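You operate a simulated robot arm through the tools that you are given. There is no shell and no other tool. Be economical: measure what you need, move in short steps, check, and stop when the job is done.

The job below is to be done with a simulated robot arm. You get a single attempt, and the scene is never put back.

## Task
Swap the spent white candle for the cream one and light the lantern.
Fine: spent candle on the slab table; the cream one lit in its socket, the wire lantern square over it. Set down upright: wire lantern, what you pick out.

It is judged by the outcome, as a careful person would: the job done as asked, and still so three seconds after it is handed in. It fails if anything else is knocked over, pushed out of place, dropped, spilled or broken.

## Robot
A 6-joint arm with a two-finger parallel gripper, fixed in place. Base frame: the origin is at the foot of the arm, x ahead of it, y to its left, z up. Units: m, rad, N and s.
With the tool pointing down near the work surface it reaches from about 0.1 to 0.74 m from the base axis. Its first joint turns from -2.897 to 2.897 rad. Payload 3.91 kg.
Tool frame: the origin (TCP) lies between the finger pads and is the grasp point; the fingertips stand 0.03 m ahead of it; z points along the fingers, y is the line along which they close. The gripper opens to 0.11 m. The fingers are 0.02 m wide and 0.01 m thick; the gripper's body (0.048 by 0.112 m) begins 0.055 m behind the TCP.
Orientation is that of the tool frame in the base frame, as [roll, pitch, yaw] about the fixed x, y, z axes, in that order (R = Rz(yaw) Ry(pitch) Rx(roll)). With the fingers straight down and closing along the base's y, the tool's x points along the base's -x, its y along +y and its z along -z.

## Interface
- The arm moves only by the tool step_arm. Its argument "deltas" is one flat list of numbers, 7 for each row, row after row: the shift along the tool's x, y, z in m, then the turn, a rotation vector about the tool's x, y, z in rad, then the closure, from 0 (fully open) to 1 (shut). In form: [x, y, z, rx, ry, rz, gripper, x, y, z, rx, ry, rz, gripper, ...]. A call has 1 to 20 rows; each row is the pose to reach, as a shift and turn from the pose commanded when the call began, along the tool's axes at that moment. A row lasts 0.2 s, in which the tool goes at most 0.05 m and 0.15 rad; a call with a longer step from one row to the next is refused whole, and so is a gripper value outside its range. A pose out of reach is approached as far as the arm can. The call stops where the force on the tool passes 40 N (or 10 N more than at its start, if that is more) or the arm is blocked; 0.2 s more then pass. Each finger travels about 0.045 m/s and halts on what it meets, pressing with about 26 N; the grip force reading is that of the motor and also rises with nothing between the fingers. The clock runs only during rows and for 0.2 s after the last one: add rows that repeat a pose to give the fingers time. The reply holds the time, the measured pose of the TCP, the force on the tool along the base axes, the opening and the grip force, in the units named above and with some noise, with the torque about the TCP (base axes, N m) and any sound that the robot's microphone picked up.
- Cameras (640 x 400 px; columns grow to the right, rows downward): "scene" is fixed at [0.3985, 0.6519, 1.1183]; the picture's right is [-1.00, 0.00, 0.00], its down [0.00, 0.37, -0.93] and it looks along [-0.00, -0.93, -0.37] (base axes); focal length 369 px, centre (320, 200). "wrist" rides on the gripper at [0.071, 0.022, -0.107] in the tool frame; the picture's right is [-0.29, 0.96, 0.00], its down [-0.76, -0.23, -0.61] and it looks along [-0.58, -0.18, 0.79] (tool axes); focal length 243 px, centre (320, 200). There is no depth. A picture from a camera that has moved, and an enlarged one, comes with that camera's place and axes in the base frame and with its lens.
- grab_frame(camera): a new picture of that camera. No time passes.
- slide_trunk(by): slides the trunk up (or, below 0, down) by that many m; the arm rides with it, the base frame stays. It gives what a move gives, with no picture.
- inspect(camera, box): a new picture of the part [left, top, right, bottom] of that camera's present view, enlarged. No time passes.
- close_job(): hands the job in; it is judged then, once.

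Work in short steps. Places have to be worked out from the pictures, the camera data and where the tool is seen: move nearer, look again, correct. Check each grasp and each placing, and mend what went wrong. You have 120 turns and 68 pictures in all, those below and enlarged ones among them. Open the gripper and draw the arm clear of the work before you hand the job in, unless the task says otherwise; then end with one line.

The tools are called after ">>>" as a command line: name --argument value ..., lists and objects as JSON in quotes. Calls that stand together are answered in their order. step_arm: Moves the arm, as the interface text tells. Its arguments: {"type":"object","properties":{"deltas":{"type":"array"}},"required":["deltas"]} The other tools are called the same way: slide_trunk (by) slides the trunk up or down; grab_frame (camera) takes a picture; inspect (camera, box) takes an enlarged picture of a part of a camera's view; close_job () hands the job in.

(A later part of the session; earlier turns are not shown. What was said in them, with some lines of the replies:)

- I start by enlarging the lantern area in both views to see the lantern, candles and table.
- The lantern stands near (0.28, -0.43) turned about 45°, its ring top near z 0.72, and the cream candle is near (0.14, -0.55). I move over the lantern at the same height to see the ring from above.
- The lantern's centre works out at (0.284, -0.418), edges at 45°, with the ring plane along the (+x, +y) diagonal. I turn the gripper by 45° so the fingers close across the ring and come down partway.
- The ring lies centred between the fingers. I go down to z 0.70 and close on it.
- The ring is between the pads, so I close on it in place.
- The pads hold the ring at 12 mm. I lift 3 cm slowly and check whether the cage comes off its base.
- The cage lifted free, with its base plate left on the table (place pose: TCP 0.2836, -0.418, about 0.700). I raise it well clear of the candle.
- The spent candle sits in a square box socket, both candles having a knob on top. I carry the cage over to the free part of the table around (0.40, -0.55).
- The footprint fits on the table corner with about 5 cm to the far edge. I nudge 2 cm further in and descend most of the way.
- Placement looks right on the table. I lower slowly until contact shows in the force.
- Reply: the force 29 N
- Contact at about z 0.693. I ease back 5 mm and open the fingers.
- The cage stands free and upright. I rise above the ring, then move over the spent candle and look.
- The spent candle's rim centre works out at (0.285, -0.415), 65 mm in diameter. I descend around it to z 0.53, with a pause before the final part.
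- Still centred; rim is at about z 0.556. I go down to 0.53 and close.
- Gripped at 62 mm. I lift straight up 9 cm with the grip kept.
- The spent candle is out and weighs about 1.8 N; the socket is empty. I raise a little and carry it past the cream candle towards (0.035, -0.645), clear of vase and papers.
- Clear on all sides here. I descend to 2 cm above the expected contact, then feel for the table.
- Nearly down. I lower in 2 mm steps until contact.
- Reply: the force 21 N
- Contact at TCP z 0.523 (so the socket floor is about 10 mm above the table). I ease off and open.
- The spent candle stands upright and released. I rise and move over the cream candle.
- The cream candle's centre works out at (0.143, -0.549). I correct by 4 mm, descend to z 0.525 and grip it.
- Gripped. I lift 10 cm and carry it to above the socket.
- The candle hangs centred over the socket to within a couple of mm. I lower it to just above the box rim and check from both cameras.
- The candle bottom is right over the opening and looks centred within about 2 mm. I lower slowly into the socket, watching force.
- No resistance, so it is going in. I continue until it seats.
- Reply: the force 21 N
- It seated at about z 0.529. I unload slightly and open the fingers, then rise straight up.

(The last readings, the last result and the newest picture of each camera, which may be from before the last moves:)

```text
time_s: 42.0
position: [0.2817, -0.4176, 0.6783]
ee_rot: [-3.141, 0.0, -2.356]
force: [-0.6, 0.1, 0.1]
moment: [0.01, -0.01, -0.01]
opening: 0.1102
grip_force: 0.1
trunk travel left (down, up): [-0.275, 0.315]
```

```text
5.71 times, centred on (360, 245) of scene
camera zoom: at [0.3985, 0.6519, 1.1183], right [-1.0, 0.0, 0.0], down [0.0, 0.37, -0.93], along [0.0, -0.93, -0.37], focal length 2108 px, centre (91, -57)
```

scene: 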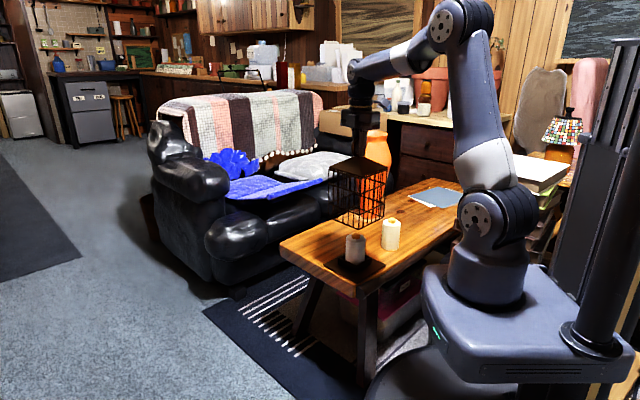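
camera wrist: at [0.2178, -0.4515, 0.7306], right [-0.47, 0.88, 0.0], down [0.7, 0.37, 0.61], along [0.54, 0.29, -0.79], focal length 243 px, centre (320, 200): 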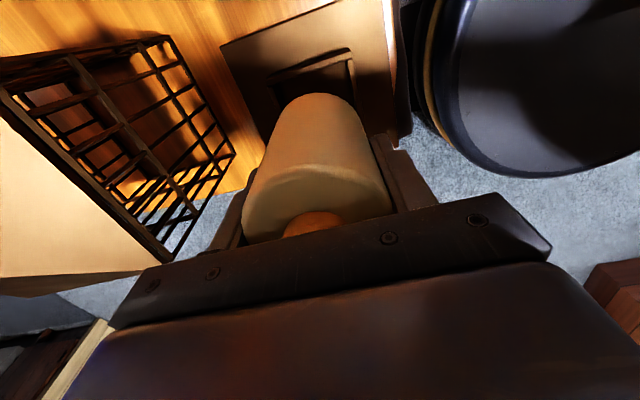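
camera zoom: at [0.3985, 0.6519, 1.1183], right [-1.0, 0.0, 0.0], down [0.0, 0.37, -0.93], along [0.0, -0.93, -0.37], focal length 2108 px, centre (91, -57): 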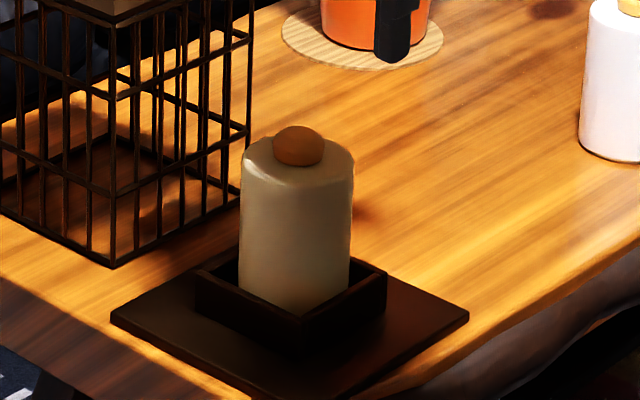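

The cream candle is seated in the socket; on top is a domed button around (0.284, -0.417), z about 0.565–0.57. I close the fingers and come down just above it to press.

>>> step_arm --deltas '[-0.001, -0.001, 0, 0, 0, 0, 0.3, -0.001, -0.001, 0.02, 0, 0, 0, 0.6, -0.001, -0.001, 0.04, 0, 0, 0, 1, -0.001, -0.001, 0.055, 0, 0, 0, 1, -0.001, -0.001, 0.055, 0, 0, 0, 1, -0.001, -0.001, 0.055, 0, 0, 0, 1, -0.001, -0.001, 0.055, 0, 0, 0, 1, -0.001, -0.001, 0.055, 0, 0, 0, 1]'

>>> inspect --camera "scene" --box '[330, 190, 390, 260]'

>>> inspect --camera "wrist" --box '[230, 80, 410, 220]'

```text
time_s: 43.8
position: [0.285, -0.4171, 0.621]
ee_rot: [3.14, 0.001, -2.356]
force: [0.3, 0.3, 0.3]
moment: [0.03, -0.01, 0.01]
opening: 0.0
grip_force: 25.8
trunk travel left (down, up): [-0.275, 0.315]
```

```text
5.71 times, centred on (360, 225) of scene
camera zoom: at [0.3985, 0.6519, 1.1183], right [-1.0, 0.0, 0.0], down [0.0, 0.37, -0.93], along [0.0, -0.93, -0.37], focal length 2108 px, centre (91, 57)
```

zoom: 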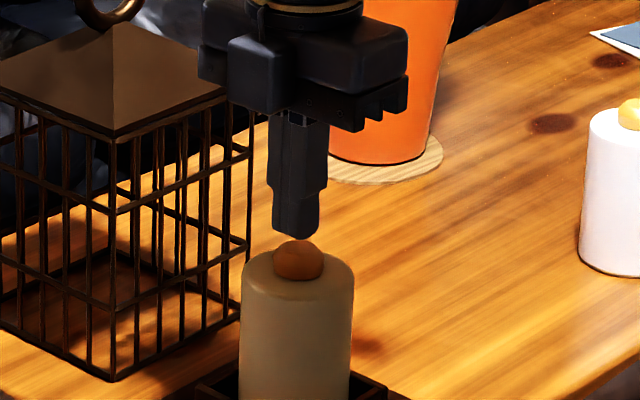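

```text
2.86 times, centred on (320, 150) of wrist
camera zoom: at [0.2187, -0.4518, 0.7296], right [-0.47, 0.88, 0.0], down [0.7, 0.37, 0.61], along [0.54, 0.29, -0.79], focal length 693 px, centre (320, 343)
```

zoom: 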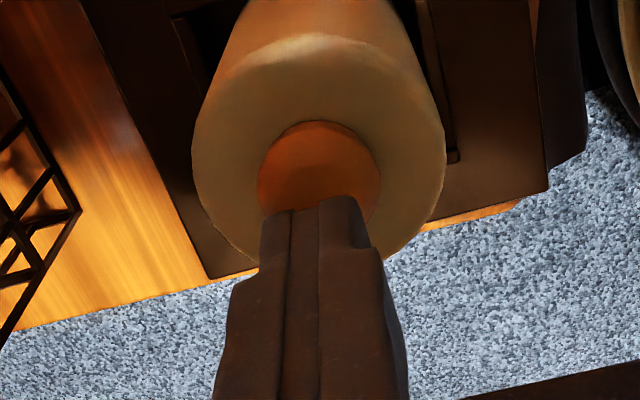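

Fingertips are right above the button, about 2 cm up. I descend 12 mm and then in small steps, watching force and sound.

>>> step_arm --deltas '[0, 0, 0.006, 0, 0, 0, 1, 0, 0, 0.011, 0, 0, 0, 1, 0, 0, 0.013, 0, 0, 0, 1]'

```text
time_s: 44.6
position: [0.2861, -0.4176, 0.6089]
ee_rot: [-3.139, -0.001, -2.357]
force: [0.2, -0.5, 1.6]
moment: [0.03, -0.02, 0.0]
opening: 0.0
grip_force: 26.3
trunk travel left (down, up): [-0.275, 0.315]
heard: click
```

A click was heard at light contact. I check whether the candle is lit.

>>> inspect --camera "scene" --box '[330, 190, 390, 260]'

```text
5.71 times, centred on (360, 225) of scene
camera zoom: at [0.3985, 0.6519, 1.1183], right [-1.0, 0.0, 0.0], down [0.0, 0.37, -0.93], along [0.0, -0.93, -0.37], focal length 2108 px, centre (91, 57)
```

zoom: 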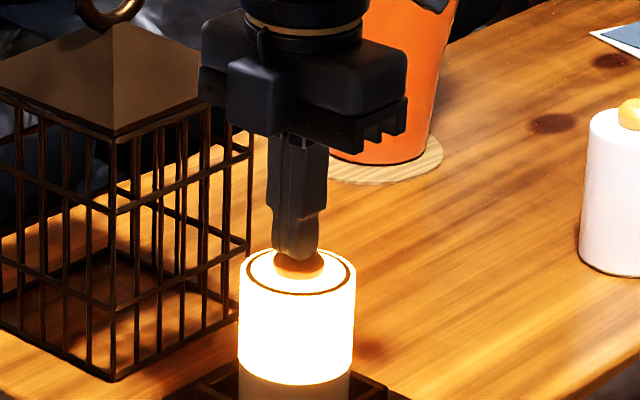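

It is lit. I rise straight up, open, and move back above the cage's ring.

>>> step_arm --deltas '[0, 0, -0.02, 0, 0, 0, 1, 0, 0, -0.06, 0, 0, 0, 1, 0, 0, -0.1, 0, 0, 0, 0.8, 0, 0, -0.14, 0, 0, 0, 0.5, 0, 0, -0.18, 0, 0, 0, 0.2, 0.007, -0.04, -0.19, 0, 0, 0, 0, 0.014, -0.08, -0.19, 0, 0, 0, 0, 0.021, -0.12, -0.19, 0, 0, 0, 0, 0.028, -0.15, -0.19, 0, 0, 0, 0, 0.0336, -0.1764, -0.19, 0, 0, 0, 0, 0.0336, -0.1764, -0.19, 0, 0, 0, 0]'

>>> grab_frame --camera "wrist"

>>> inspect --camera "scene" --box '[270, 110, 450, 290]'

```text
time_s: 47.0
position: [0.3864, -0.5677, 0.798]
ee_rot: [3.141, -0.001, -2.355]
force: [0.2, 0.5, 0.4]
moment: [-0.02, -0.01, 0.01]
opening: 0.1102
grip_force: 0.1
trunk travel left (down, up): [-0.275, 0.315]
```

```text
26 pictures are left
camera wrist: at [0.3204, -0.6018, 0.9062], right [-0.47, 0.88, 0.0], down [0.7, 0.37, 0.61], along [0.54, 0.29, -0.79], focal length 243 px, centre (320, 200)
```

wrist: 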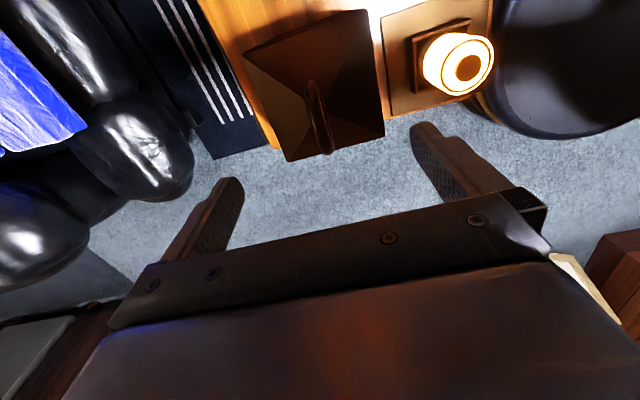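

```text
2.22 times, centred on (360, 200) of scene
camera zoom: at [0.3985, 0.6519, 1.1183], right [-1.0, 0.0, 0.0], down [0.0, 0.37, -0.93], along [0.0, -0.93, -0.37], focal length 820 px, centre (231, 200)
```

zoom: 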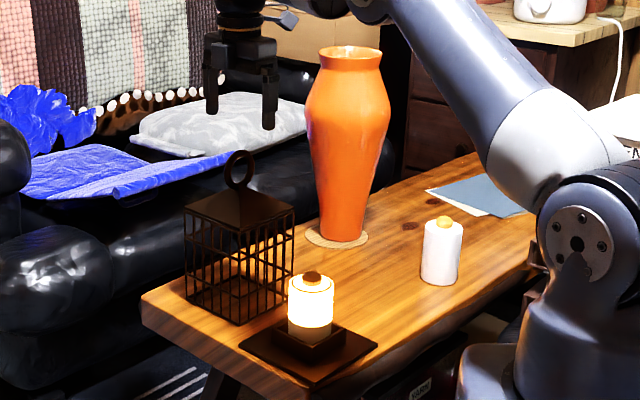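

The ring is again centred between the open fingers. I descend to z 0.694 and close on it.

>>> step_arm --deltas '[0, 0.001, 0.03, 0, 0, 0, 0, 0, 0.001, 0.06, 0, 0, 0, 0, 0, 0.001, 0.09, 0, 0, 0, 0, 0, 0.001, 0.1035, 0, 0, 0, 0, 0, 0.001, 0.1035, 0, 0, 0, 0.4, 0, 0.001, 0.1035, 0, 0, 0, 0.7, 0, 0.001, 0.1035, 0, 0, 0, 1, 0, 0.001, 0.1035, 0, 0, 0, 1, 0, 0.001, 0.1035, 0, 0, 0, 1, 0, 0.001, 0.1035, 0, 0, 0, 1, 0, 0.001, 0.1035, 0, 0, 0, 1]'

>>> inspect --camera "scene" --box '[270, 150, 410, 290]'

```text
time_s: 49.4
position: [0.3841, -0.566, 0.6946]
ee_rot: [3.141, 0.0, -2.356]
force: [0.9, -1.2, 0.2]
moment: [0.01, 0.04, -0.02]
opening: 0.0123
grip_force: 25.6
trunk travel left (down, up): [-0.275, 0.315]
```

```text
2.86 times, centred on (340, 220) of scene
camera zoom: at [0.3985, 0.6519, 1.1183], right [-1.0, 0.0, 0.0], down [0.0, 0.37, -0.93], along [0.0, -0.93, -0.37], focal length 1054 px, centre (263, 143)
```

zoom: 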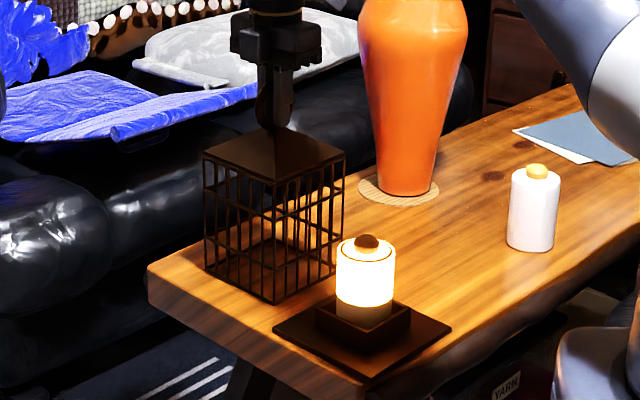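

Ring gripped again at 12 mm. I lift 17 cm straight up and bring the cage back over its base.

>>> step_arm --deltas '[0, 0, -0.01, 0, 0, 0, 1, 0, 0, -0.04, 0, 0, 0, 1, 0, 0, -0.08, 0, 0, 0, 1, 0, 0, -0.12, 0, 0, 0, 1, 0, 0, -0.15, 0, 0, 0, 1, 0, 0, -0.17, 0, 0, 0, 1, -0.007, 0.035, -0.17, 0, 0, 0, 1, -0.014, 0.07, -0.17, 0, 0, 0, 1, -0.02, 0.105, -0.17, 0, 0, 0, 1, -0.027, 0.14, -0.17, 0, 0, 0, 1, -0.0331, 0.1766, -0.17, 0, 0, 0, 1, -0.0331, 0.1766, -0.17, 0, 0, 0, 1, -0.0331, 0.1766, -0.17, 0, 0, 0, 1]'

>>> inspect --camera "scene" --box '[280, 130, 440, 290]'

>>> grab_frame --camera "wrist"

```text
time_s: 52.2
position: [0.2838, -0.4168, 0.8641]
ee_rot: [3.141, 0.0, -2.356]
force: [-0.3, -1.0, -3.9]
moment: [0.01, -0.01, 0.01]
opening: 0.0121
grip_force: 25.3
trunk travel left (down, up): [-0.275, 0.315]
```

```text
2.50 times, centred on (360, 210) of scene
camera zoom: at [0.3985, 0.6519, 1.1183], right [-1.0, 0.0, 0.0], down [0.0, 0.37, -0.93], along [0.0, -0.93, -0.37], focal length 922 px, centre (220, 175)
```

zoom: 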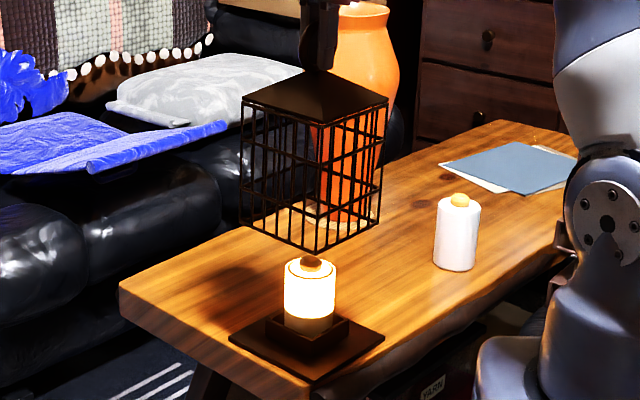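

```text
22 pictures are left
camera wrist: at [0.2173, -0.4513, 0.9729], right [-0.47, 0.88, 0.0], down [0.7, 0.37, 0.61], along [0.54, 0.29, -0.79], focal length 243 px, centre (320, 200)
```

wrist: 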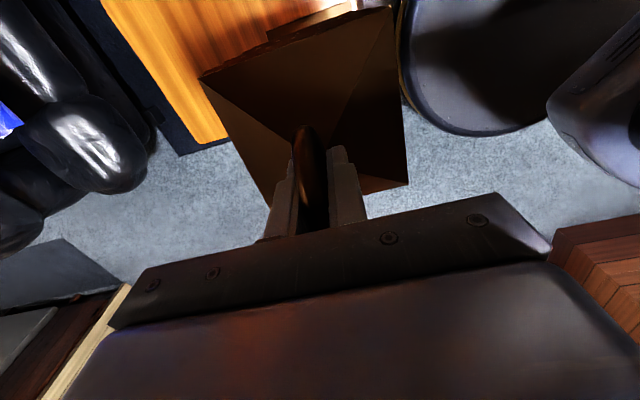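

Aligned with the original position. I lower to z 0.73 to compare with the picture taken there at the first lift.

>>> step_arm --deltas '[0, 0, 0.03, 0, 0, 0, 1, 0, 0, 0.06, 0, 0, 0, 1, 0, 0, 0.09, 0, 0, 0, 1, 0, 0, 0.12, 0, 0, 0, 1, 0, 0, 0.134, 0, 0, 0, 1, 0, 0, 0.134, 0, 0, 0, 1]'

>>> inspect --camera "scene" --box '[310, 140, 410, 290]'

```text
time_s: 53.6
position: [0.2831, -0.4158, 0.7316]
ee_rot: [-3.14, 0.0, -2.357]
force: [0.1, -0.7, -2.9]
moment: [0.01, -0.01, 0.0]
opening: 0.0118
grip_force: 26.0
trunk travel left (down, up): [-0.275, 0.315]
```

```text
2.67 times, centred on (360, 215) of scene
camera zoom: at [0.3985, 0.6519, 1.1183], right [-1.0, 0.0, 0.0], down [0.0, 0.37, -0.93], along [0.0, -0.93, -0.37], focal length 984 px, centre (213, 160)
```

zoom: 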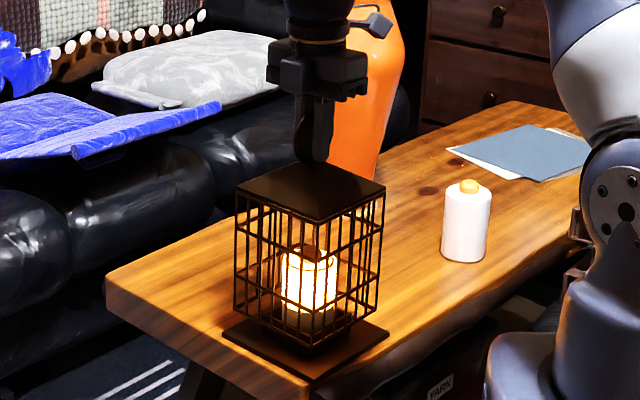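

It matches the first-lift picture nearly to the pixel. I lower to just above contact and feel down.

>>> step_arm --deltas '[0, 0, 0.01, 0, 0, 0, 1, 0, 0, 0.018, 0, 0, 0, 1, 0, 0, 0.022, 0, 0, 0, 1, 0, 0, 0.025, 0, 0, 0, 1, 0, 0, 0.028, 0, 0, 0, 1]'

```text
time_s: 54.8
position: [0.2839, -0.4162, 0.703]
ee_rot: [-3.14, -0.001, -2.356]
force: [2.3, -0.3, 0.7]
moment: [0.07, 0.03, -0.04]
opening: 0.0117
grip_force: 25.2
trunk travel left (down, up): [-0.275, 0.315]
```

>>> step_arm --deltas '[0, 0, 0.001, 0, 0, 0, 1, 0, 0, 0.002, 0, 0, 0, 1, 0, 0, 0.002, 0, 0, 0, 1]'

>>> inspect --camera "scene" --box '[330, 210, 400, 280]'

>>> grab_frame --camera "wrist"

```text
time_s: 55.6
position: [0.2835, -0.416, 0.7027]
ee_rot: [-3.137, -0.002, -2.357]
force: [4.5, -2.6, 18.8]
moment: [0.02, 0.13, -0.04]
opening: 0.0121
grip_force: 26.1
trunk travel left (down, up): [-0.275, 0.315]
```

```text
5.71 times, centred on (365, 245) of scene
camera zoom: at [0.3985, 0.6519, 1.1183], right [-1.0, 0.0, 0.0], down [0.0, 0.37, -0.93], along [0.0, -0.93, -0.37], focal length 2108 px, centre (63, -57)
```

zoom: 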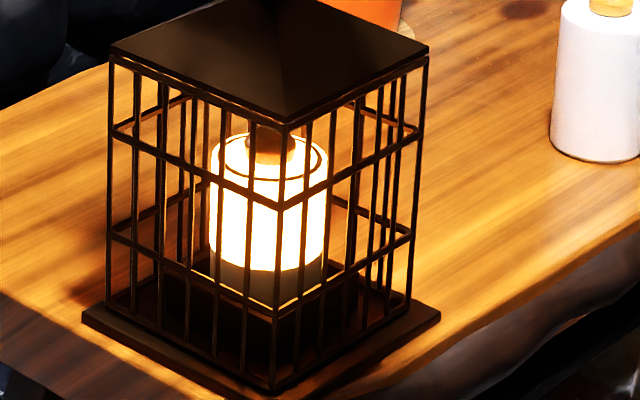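

```text
19 pictures are left
camera wrist: at [0.2176, -0.4515, 0.8102], right [-0.47, 0.88, 0.0], down [0.7, 0.38, 0.61], along [0.54, 0.28, -0.79], focal length 243 px, centre (320, 200)
```

wrist: 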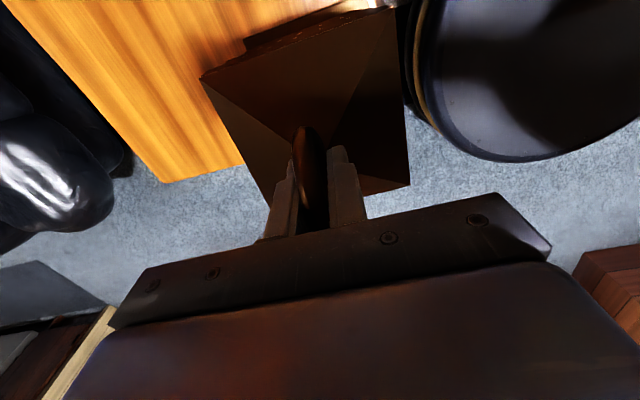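

Contact at z 0.7027, level. I compare with the original via the same zoom box before letting go.

>>> inspect --camera "scene" --box '[310, 140, 410, 290]'

>>> inspect --camera "scene" --box '[330, 250, 390, 285]'

```text
2.67 times, centred on (360, 215) of scene
camera zoom: at [0.3985, 0.6519, 1.1183], right [-1.0, 0.0, 0.0], down [0.0, 0.37, -0.93], along [0.0, -0.93, -0.37], focal length 984 px, centre (213, 160)
```

zoom: 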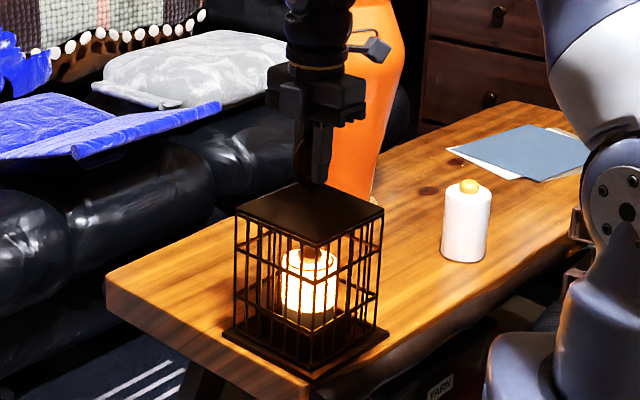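

```text
10.67 times, centred on (360, 268) of scene
camera zoom: at [0.3985, 0.6519, 1.1183], right [-1.0, 0.0, 0.0], down [0.0, 0.37, -0.93], along [0.0, -0.93, -0.37], focal length 3936 px, centre (-107, -520)
```

zoom: 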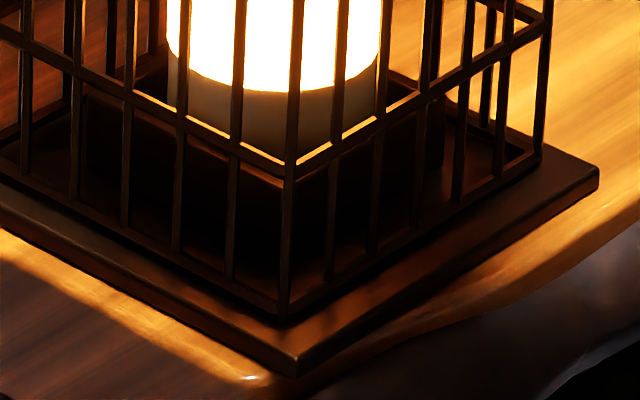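

The cage sits square with even margins to the plate and matches its original place. I unload and open the fingers.

>>> step_arm --deltas '[0, 0, -0.002, 0, 0, 0, 1, 0, 0, -0.002, 0, 0, 0, 0.9, 0, 0, -0.002, 0, 0, 0, 0.6, 0, 0, -0.002, 0, 0, 0, 0.3, 0, 0, -0.002, 0, 0, 0, 0, 0, 0, -0.002, 0, 0, 0, 0, 0, 0, -0.002, 0, 0, 0, 0]'

>>> inspect --camera "scene" --box '[310, 160, 410, 290]'

```text
time_s: 57.2
position: [0.2831, -0.416, 0.7038]
ee_rot: [3.14, 0.0, -2.357]
force: [0.3, 0.1, 1.0]
moment: [0.01, 0.03, -0.01]
opening: 0.1098
grip_force: 0.0
trunk travel left (down, up): [-0.275, 0.315]
```

```text
3.08 times, centred on (360, 225) of scene
camera zoom: at [0.3985, 0.6519, 1.1183], right [-1.0, 0.0, 0.0], down [0.0, 0.37, -0.93], along [0.0, -0.93, -0.37], focal length 1135 px, centre (197, 123)
```

zoom: 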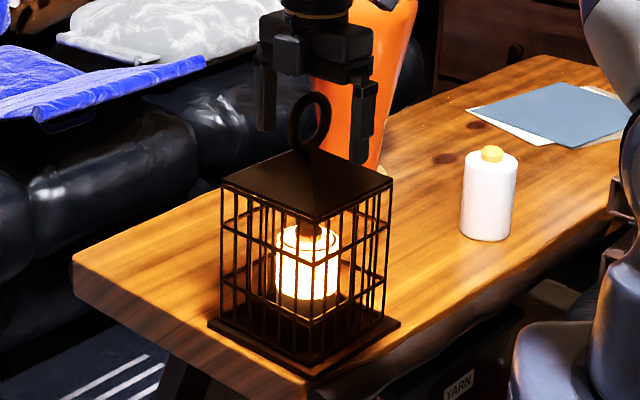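

Released; the cage stands. I rise straight up and check its squareness from above.

>>> step_arm --deltas '[0, 0, -0.03, 0, 0, 0, 0, 0, 0, -0.07, 0, 0, 0, 0, 0, 0, -0.11, 0, 0, 0, 0, 0, 0, -0.15, 0, 0, 0, 0, 0.04, 0, -0.17, 0, 0, 0, 0, 0.08, 0, -0.17, 0, 0, 0, 0, 0.08, 0, -0.17, 0, 0, 0, 0]'

>>> inspect --camera "wrist" --box '[230, 40, 410, 200]'

>>> inspect --camera "scene" --box '[270, 160, 470, 290]'

```text
time_s: 58.8
position: [0.2263, -0.4744, 0.8753]
ee_rot: [-3.142, 0.001, -2.356]
force: [0.0, -0.1, -0.2]
moment: [0.01, 0.0, 0.01]
opening: 0.11
grip_force: 0.1
trunk travel left (down, up): [-0.275, 0.315]
```

```text
2.50 times, centred on (320, 120) of wrist
camera zoom: at [0.1603, -0.5085, 0.9812], right [-0.47, 0.88, 0.0], down [0.7, 0.37, 0.61], along [0.54, 0.29, -0.79], focal length 606 px, centre (320, 400)
```

zoom: 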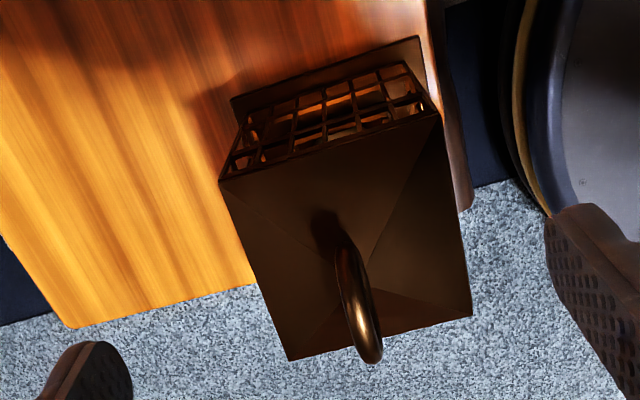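

```text
3.08 times, centred on (370, 225) of scene
camera zoom: at [0.3985, 0.6519, 1.1183], right [-1.0, 0.0, 0.0], down [0.0, 0.37, -0.93], along [0.0, -0.93, -0.37], focal length 1135 px, centre (166, 123)
```

zoom: 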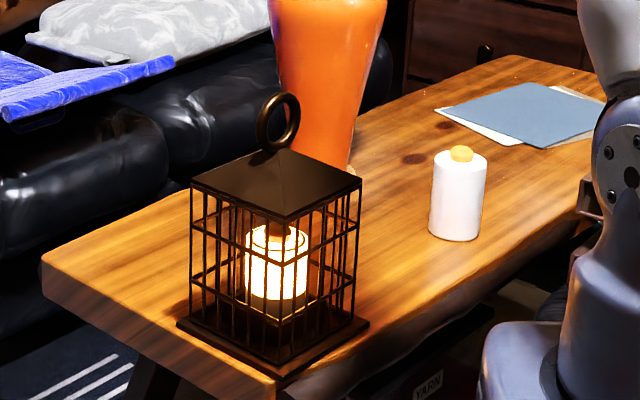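

Margins between cage and plate are now even on both sides (12 and 13 px), the candle is lit, and the spent one stands upright. I draw the arm back further and take a last look.

>>> step_arm --deltas '[0.01, 0.035, -0.02, 0, 0, 0, 0, 0.023, 0.07, -0.04, 0, 0, 0, 0, 0.035, 0.106, -0.05, 0, 0, 0, 0, 0.035, 0.106, -0.05, 0, 0, 0, 0, 0.035, 0.106, -0.05, 0, 0, 0, 0]'

>>> grab_frame --camera "scene"

```text
time_s: 60.0
position: [0.1269, -0.4232, 0.9221]
ee_rot: [3.141, -0.002, -2.358]
force: [0.9, -0.8, 0.4]
moment: [0.02, -0.03, 0.0]
opening: 0.1103
grip_force: 0.1
trunk travel left (down, up): [-0.275, 0.315]
```

```text
13 pictures are left
```

scene: 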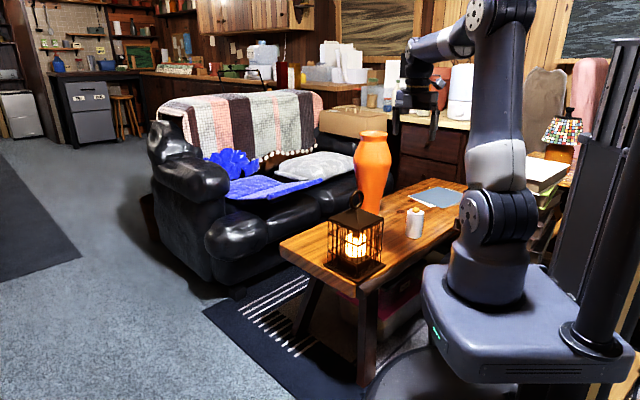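

Everything is in place, the candle is still lit and the arm is clear, so I hand the job in.

>>> close_job

```text
The job is handed in.
```

The cream candle is lit in its socket with the wire lantern square over it, and the spent candle stands upright on the slab table.
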